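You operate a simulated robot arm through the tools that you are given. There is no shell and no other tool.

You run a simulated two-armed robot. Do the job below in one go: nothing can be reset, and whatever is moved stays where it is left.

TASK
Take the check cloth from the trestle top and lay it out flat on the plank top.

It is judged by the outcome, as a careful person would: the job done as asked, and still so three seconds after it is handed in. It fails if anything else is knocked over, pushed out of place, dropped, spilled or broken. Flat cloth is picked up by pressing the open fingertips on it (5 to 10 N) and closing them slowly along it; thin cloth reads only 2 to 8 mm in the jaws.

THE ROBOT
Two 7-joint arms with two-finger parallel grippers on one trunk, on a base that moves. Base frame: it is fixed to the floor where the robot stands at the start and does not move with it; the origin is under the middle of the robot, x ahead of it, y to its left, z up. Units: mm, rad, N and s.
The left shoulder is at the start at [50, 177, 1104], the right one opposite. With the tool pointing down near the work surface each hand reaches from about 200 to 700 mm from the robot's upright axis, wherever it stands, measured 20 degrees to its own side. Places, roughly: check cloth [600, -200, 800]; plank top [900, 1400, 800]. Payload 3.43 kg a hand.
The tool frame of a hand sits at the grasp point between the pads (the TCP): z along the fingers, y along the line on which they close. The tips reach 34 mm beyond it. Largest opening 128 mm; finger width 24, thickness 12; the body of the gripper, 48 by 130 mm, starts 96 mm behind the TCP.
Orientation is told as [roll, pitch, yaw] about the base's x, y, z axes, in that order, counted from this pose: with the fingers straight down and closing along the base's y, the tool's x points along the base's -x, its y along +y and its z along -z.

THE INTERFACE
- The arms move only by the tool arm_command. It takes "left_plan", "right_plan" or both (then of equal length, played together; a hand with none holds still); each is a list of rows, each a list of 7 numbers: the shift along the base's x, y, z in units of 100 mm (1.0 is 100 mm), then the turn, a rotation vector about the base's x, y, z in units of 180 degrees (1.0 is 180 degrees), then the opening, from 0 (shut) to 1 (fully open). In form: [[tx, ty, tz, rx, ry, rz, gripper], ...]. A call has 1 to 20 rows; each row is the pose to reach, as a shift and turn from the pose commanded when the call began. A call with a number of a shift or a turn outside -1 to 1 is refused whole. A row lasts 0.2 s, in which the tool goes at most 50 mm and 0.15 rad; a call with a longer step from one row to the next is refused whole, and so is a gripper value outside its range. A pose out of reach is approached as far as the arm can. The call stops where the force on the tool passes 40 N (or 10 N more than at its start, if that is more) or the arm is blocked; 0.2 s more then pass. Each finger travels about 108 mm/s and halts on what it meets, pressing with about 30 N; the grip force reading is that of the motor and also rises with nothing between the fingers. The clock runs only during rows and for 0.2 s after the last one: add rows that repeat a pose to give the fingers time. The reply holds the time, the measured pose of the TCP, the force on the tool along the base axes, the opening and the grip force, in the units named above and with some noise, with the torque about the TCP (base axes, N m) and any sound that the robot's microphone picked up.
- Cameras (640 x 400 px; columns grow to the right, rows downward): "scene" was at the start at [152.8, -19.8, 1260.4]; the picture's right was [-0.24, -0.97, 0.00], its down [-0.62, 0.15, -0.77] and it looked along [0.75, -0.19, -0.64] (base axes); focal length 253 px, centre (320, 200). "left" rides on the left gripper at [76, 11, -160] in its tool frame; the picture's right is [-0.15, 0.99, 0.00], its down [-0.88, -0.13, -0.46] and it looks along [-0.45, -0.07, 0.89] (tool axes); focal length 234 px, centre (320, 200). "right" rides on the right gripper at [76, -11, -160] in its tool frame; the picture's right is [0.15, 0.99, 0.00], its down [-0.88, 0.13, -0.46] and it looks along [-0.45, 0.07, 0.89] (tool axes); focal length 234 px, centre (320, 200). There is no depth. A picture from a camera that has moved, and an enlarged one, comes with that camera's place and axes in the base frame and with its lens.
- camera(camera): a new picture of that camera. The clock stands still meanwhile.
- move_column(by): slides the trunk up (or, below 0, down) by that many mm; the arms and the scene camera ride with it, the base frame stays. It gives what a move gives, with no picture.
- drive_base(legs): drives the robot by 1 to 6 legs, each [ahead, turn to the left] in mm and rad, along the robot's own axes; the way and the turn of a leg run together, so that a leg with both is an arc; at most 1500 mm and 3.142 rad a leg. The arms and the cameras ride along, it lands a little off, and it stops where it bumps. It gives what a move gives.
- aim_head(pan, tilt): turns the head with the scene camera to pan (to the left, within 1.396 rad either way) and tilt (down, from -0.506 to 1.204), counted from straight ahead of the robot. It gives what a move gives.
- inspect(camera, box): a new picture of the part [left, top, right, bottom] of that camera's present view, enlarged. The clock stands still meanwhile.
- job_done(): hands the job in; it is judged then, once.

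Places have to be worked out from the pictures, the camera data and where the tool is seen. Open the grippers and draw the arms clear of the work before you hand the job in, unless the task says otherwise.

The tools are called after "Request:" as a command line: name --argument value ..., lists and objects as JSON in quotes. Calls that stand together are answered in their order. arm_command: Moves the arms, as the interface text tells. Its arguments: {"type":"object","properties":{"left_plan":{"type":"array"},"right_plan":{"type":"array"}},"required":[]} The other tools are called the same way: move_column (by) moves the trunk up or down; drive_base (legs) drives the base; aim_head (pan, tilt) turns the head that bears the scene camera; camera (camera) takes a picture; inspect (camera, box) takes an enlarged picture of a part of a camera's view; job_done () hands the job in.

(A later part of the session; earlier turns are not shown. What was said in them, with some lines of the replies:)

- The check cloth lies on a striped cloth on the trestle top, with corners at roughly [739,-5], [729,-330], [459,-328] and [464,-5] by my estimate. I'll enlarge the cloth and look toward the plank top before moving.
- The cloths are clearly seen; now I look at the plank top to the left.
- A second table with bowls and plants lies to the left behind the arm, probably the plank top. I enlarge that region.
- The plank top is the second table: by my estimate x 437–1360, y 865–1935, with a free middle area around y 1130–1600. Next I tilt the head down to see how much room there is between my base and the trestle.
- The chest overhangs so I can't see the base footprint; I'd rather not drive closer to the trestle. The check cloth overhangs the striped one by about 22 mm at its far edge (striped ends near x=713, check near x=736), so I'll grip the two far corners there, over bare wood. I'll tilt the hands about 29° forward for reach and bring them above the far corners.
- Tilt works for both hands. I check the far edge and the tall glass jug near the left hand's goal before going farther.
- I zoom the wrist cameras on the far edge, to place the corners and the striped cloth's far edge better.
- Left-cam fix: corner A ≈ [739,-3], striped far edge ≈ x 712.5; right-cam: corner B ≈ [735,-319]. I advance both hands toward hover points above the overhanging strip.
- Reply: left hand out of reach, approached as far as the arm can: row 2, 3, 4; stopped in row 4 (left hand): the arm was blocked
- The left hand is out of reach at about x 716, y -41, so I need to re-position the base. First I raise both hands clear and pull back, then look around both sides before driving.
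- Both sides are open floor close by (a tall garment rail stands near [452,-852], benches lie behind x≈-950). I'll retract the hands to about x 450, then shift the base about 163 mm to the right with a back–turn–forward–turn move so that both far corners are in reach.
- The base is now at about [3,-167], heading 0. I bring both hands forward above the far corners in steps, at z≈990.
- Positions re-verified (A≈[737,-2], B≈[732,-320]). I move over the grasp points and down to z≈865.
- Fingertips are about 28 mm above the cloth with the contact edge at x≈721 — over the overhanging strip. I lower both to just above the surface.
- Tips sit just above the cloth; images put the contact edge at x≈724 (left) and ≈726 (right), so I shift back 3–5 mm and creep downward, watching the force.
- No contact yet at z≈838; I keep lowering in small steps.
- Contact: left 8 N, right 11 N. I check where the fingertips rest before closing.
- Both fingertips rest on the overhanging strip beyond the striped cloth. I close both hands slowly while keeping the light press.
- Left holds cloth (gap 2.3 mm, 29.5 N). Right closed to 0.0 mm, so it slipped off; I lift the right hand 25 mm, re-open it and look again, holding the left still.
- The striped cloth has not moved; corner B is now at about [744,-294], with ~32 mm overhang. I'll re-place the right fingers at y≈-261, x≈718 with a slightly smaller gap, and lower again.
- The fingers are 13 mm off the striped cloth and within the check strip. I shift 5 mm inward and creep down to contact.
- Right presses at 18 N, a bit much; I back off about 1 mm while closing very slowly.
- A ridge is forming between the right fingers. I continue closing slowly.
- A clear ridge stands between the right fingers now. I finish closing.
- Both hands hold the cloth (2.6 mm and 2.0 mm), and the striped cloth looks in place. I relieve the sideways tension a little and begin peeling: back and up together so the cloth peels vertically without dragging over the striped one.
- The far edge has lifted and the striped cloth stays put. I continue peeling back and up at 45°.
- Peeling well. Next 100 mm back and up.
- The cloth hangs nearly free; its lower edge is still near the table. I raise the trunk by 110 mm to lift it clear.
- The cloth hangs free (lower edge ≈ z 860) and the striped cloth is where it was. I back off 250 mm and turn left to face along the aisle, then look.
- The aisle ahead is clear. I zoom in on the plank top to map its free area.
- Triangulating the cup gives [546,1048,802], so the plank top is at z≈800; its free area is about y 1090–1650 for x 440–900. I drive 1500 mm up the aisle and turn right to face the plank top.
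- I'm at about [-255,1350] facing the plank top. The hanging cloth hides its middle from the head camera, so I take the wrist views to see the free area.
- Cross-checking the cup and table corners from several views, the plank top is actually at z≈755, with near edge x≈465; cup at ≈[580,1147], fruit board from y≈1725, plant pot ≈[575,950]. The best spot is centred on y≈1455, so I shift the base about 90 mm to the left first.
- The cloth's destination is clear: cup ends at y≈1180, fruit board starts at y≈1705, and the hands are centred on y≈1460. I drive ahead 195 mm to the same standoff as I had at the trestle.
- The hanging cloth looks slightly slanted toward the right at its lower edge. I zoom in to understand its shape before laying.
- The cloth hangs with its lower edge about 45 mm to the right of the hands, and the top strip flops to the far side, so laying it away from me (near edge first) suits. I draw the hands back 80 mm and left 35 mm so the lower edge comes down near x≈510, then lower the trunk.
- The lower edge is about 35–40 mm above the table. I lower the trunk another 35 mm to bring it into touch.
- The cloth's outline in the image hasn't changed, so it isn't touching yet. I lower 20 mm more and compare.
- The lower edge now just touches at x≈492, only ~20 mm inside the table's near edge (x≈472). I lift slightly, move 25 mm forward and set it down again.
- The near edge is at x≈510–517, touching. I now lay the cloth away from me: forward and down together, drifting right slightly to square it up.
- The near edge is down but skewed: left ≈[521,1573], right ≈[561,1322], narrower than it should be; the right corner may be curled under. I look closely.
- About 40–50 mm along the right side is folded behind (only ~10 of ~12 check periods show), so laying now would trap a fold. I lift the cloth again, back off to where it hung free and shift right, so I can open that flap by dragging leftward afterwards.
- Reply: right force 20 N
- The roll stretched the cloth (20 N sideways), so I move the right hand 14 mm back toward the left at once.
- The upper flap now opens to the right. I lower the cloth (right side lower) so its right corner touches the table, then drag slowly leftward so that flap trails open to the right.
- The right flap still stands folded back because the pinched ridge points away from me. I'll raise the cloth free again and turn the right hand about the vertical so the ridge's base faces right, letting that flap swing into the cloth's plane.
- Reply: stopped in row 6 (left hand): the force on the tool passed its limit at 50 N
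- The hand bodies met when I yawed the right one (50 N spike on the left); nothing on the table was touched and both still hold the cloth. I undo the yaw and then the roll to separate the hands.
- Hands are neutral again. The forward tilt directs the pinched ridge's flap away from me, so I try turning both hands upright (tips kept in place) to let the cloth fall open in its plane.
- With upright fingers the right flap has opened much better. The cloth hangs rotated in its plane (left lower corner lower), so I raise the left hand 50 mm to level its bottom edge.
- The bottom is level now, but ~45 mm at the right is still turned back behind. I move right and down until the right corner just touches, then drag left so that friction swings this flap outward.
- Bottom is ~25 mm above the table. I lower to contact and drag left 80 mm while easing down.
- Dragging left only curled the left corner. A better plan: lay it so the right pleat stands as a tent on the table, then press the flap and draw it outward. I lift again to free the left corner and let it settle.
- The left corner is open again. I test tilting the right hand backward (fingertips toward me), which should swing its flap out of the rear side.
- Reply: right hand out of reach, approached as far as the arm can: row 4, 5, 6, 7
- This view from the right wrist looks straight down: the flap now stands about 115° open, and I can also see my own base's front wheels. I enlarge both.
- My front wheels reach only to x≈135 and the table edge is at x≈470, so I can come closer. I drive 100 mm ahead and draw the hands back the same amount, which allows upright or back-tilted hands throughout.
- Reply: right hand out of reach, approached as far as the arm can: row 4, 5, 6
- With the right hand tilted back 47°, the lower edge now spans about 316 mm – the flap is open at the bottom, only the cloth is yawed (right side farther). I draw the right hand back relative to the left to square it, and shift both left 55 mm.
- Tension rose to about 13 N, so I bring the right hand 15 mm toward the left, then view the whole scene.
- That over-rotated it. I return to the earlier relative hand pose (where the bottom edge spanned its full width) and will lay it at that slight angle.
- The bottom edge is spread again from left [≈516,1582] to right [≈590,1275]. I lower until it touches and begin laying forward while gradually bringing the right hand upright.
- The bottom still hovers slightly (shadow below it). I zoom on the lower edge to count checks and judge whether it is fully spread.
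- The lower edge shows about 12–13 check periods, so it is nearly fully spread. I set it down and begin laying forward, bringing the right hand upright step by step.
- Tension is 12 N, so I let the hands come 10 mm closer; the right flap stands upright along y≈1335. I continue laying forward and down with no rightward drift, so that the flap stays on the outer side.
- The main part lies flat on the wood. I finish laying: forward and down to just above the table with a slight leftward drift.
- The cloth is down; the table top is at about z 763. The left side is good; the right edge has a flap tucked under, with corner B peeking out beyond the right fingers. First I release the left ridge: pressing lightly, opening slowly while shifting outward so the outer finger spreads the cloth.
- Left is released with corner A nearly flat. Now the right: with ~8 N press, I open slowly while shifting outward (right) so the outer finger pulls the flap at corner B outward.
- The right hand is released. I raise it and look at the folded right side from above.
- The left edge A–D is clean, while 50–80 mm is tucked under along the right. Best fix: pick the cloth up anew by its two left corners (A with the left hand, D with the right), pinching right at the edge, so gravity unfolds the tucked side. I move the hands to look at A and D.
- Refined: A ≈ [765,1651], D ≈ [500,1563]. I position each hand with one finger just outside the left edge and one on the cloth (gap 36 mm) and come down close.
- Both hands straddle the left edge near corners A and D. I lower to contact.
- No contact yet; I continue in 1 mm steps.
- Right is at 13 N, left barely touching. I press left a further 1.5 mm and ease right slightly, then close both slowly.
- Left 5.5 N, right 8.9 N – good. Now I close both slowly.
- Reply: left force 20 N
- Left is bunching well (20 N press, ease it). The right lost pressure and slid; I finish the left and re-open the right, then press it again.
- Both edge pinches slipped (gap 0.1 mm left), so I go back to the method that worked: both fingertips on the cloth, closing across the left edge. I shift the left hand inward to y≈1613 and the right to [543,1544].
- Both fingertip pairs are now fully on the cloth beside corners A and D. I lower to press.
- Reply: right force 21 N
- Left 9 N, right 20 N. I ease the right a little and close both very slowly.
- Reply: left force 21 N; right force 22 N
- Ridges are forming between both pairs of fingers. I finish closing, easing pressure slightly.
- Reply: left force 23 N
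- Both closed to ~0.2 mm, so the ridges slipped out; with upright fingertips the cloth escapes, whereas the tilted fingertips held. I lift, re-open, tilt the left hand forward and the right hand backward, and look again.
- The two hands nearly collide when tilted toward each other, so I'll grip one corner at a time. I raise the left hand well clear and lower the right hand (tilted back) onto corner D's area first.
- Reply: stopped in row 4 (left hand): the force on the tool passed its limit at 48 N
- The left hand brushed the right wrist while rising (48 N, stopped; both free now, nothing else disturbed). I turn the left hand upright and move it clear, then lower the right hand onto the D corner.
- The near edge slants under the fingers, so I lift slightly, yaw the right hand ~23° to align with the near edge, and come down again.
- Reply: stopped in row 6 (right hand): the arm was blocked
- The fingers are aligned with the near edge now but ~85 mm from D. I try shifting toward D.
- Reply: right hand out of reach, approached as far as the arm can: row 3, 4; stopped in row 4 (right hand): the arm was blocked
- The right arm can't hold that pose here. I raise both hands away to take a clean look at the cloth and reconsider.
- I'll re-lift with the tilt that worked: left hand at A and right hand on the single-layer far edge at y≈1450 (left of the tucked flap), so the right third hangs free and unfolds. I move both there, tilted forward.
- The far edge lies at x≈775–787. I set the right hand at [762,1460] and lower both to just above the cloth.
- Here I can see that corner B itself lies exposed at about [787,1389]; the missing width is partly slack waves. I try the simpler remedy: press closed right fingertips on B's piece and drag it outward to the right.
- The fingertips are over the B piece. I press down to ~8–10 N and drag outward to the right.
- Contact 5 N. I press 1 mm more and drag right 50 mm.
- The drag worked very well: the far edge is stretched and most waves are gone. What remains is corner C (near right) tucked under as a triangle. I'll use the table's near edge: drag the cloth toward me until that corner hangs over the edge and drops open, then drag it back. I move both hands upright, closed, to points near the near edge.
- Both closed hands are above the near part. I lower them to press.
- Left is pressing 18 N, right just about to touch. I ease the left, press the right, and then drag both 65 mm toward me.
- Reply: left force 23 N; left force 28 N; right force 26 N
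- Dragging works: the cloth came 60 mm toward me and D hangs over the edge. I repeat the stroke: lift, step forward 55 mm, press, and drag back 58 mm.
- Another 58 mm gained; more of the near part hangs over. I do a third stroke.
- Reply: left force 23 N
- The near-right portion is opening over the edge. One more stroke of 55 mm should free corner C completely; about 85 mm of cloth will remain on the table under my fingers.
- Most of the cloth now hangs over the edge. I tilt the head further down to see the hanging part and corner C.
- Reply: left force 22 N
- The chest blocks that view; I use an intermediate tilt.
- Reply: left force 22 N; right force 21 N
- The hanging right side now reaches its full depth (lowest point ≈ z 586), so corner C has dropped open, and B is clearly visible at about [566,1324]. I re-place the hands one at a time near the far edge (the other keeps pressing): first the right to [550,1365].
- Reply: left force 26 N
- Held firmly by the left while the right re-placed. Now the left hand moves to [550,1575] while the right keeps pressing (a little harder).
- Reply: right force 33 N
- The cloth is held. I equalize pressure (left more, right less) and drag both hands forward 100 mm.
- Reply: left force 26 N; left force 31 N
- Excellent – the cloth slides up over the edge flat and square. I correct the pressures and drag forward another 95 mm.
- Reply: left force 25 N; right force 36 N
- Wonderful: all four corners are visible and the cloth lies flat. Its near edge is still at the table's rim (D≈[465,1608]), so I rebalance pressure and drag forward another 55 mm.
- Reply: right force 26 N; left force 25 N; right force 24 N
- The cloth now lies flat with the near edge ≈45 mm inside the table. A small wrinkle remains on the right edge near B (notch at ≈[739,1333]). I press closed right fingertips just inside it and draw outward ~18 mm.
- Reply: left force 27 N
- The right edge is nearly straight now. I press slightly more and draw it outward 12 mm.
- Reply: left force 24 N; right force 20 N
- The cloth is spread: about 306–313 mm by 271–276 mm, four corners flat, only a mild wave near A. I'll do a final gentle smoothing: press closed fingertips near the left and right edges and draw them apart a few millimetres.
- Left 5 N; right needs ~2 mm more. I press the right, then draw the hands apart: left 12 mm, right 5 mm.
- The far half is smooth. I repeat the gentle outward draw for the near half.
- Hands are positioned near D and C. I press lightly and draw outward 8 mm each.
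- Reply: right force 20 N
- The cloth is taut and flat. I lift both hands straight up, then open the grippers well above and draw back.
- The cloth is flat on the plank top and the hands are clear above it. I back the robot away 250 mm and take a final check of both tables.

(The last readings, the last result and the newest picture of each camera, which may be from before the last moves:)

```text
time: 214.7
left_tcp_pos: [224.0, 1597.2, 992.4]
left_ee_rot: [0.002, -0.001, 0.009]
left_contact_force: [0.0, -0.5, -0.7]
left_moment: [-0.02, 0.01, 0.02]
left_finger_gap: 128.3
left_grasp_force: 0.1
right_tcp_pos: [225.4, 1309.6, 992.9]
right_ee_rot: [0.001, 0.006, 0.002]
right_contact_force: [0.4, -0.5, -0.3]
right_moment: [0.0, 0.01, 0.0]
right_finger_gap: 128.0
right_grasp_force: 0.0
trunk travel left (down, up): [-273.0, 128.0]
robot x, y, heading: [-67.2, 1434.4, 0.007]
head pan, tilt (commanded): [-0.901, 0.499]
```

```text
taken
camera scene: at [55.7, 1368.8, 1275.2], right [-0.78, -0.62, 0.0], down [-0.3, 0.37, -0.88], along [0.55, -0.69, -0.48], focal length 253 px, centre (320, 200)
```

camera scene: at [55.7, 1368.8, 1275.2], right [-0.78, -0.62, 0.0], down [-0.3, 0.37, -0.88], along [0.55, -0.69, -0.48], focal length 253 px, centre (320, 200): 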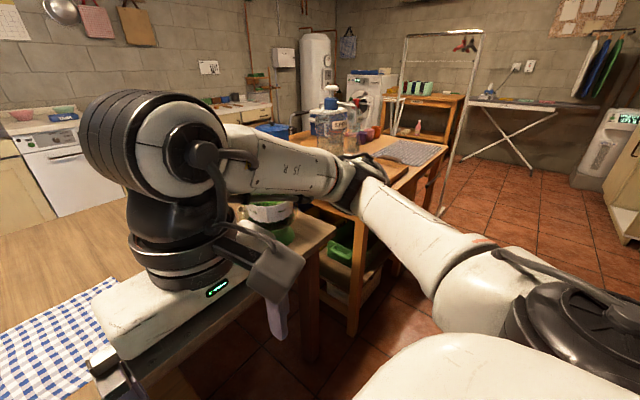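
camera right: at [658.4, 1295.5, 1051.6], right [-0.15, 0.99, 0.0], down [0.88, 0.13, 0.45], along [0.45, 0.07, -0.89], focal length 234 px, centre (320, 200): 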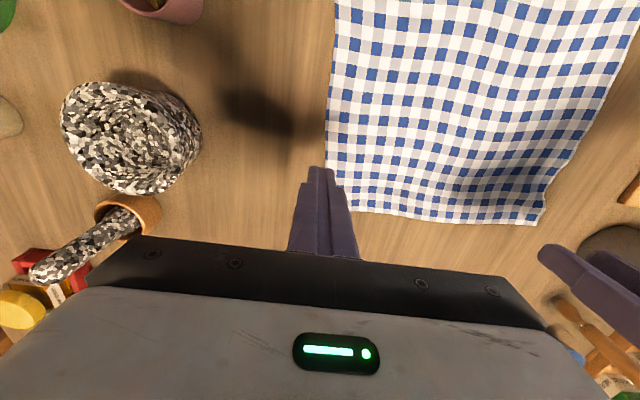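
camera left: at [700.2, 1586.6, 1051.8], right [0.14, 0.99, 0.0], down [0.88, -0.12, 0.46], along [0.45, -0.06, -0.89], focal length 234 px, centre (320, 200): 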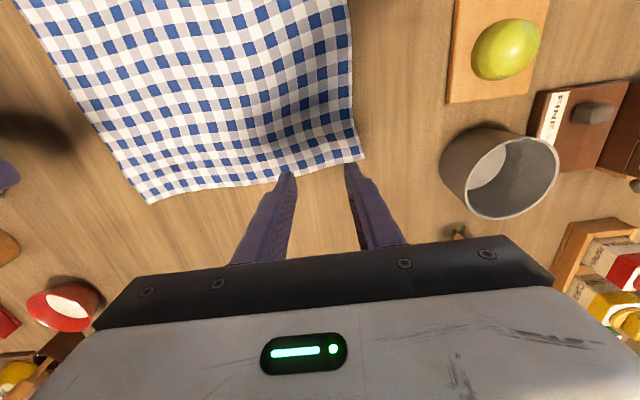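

The check cloth lies flat and whole on the plank top with nothing around it disturbed. The striped cloth is still on the trestle, and both grippers are open and clear, so I hand the job in.

Request:
job_done

```text
The job is handed in.
```

The check cloth is on the plank top, laid out flat with all four corners visible and about 45 mm clear of the near edge. I have handed the job in.

- **Laying it out:** The first lay folded the right side under. I dragged the near half over the table's near edge so it dropped open. Then I pulled the cloth back and smoothed the far and near halves. A slight waviness remains.
- **Striped cloth:** It is still on the trestle top. I saw no shift when I lifted the check cloth off it or when I looked back at the end.
- **Other objects:** Nothing was knocked over or moved that I could see. My two hands bumped each other twice, at 48 and 50 N, but touched nothing else.
- **Robot:** Both grippers are open, and the robot has backed off about 250 mm with its arms clear of the table.
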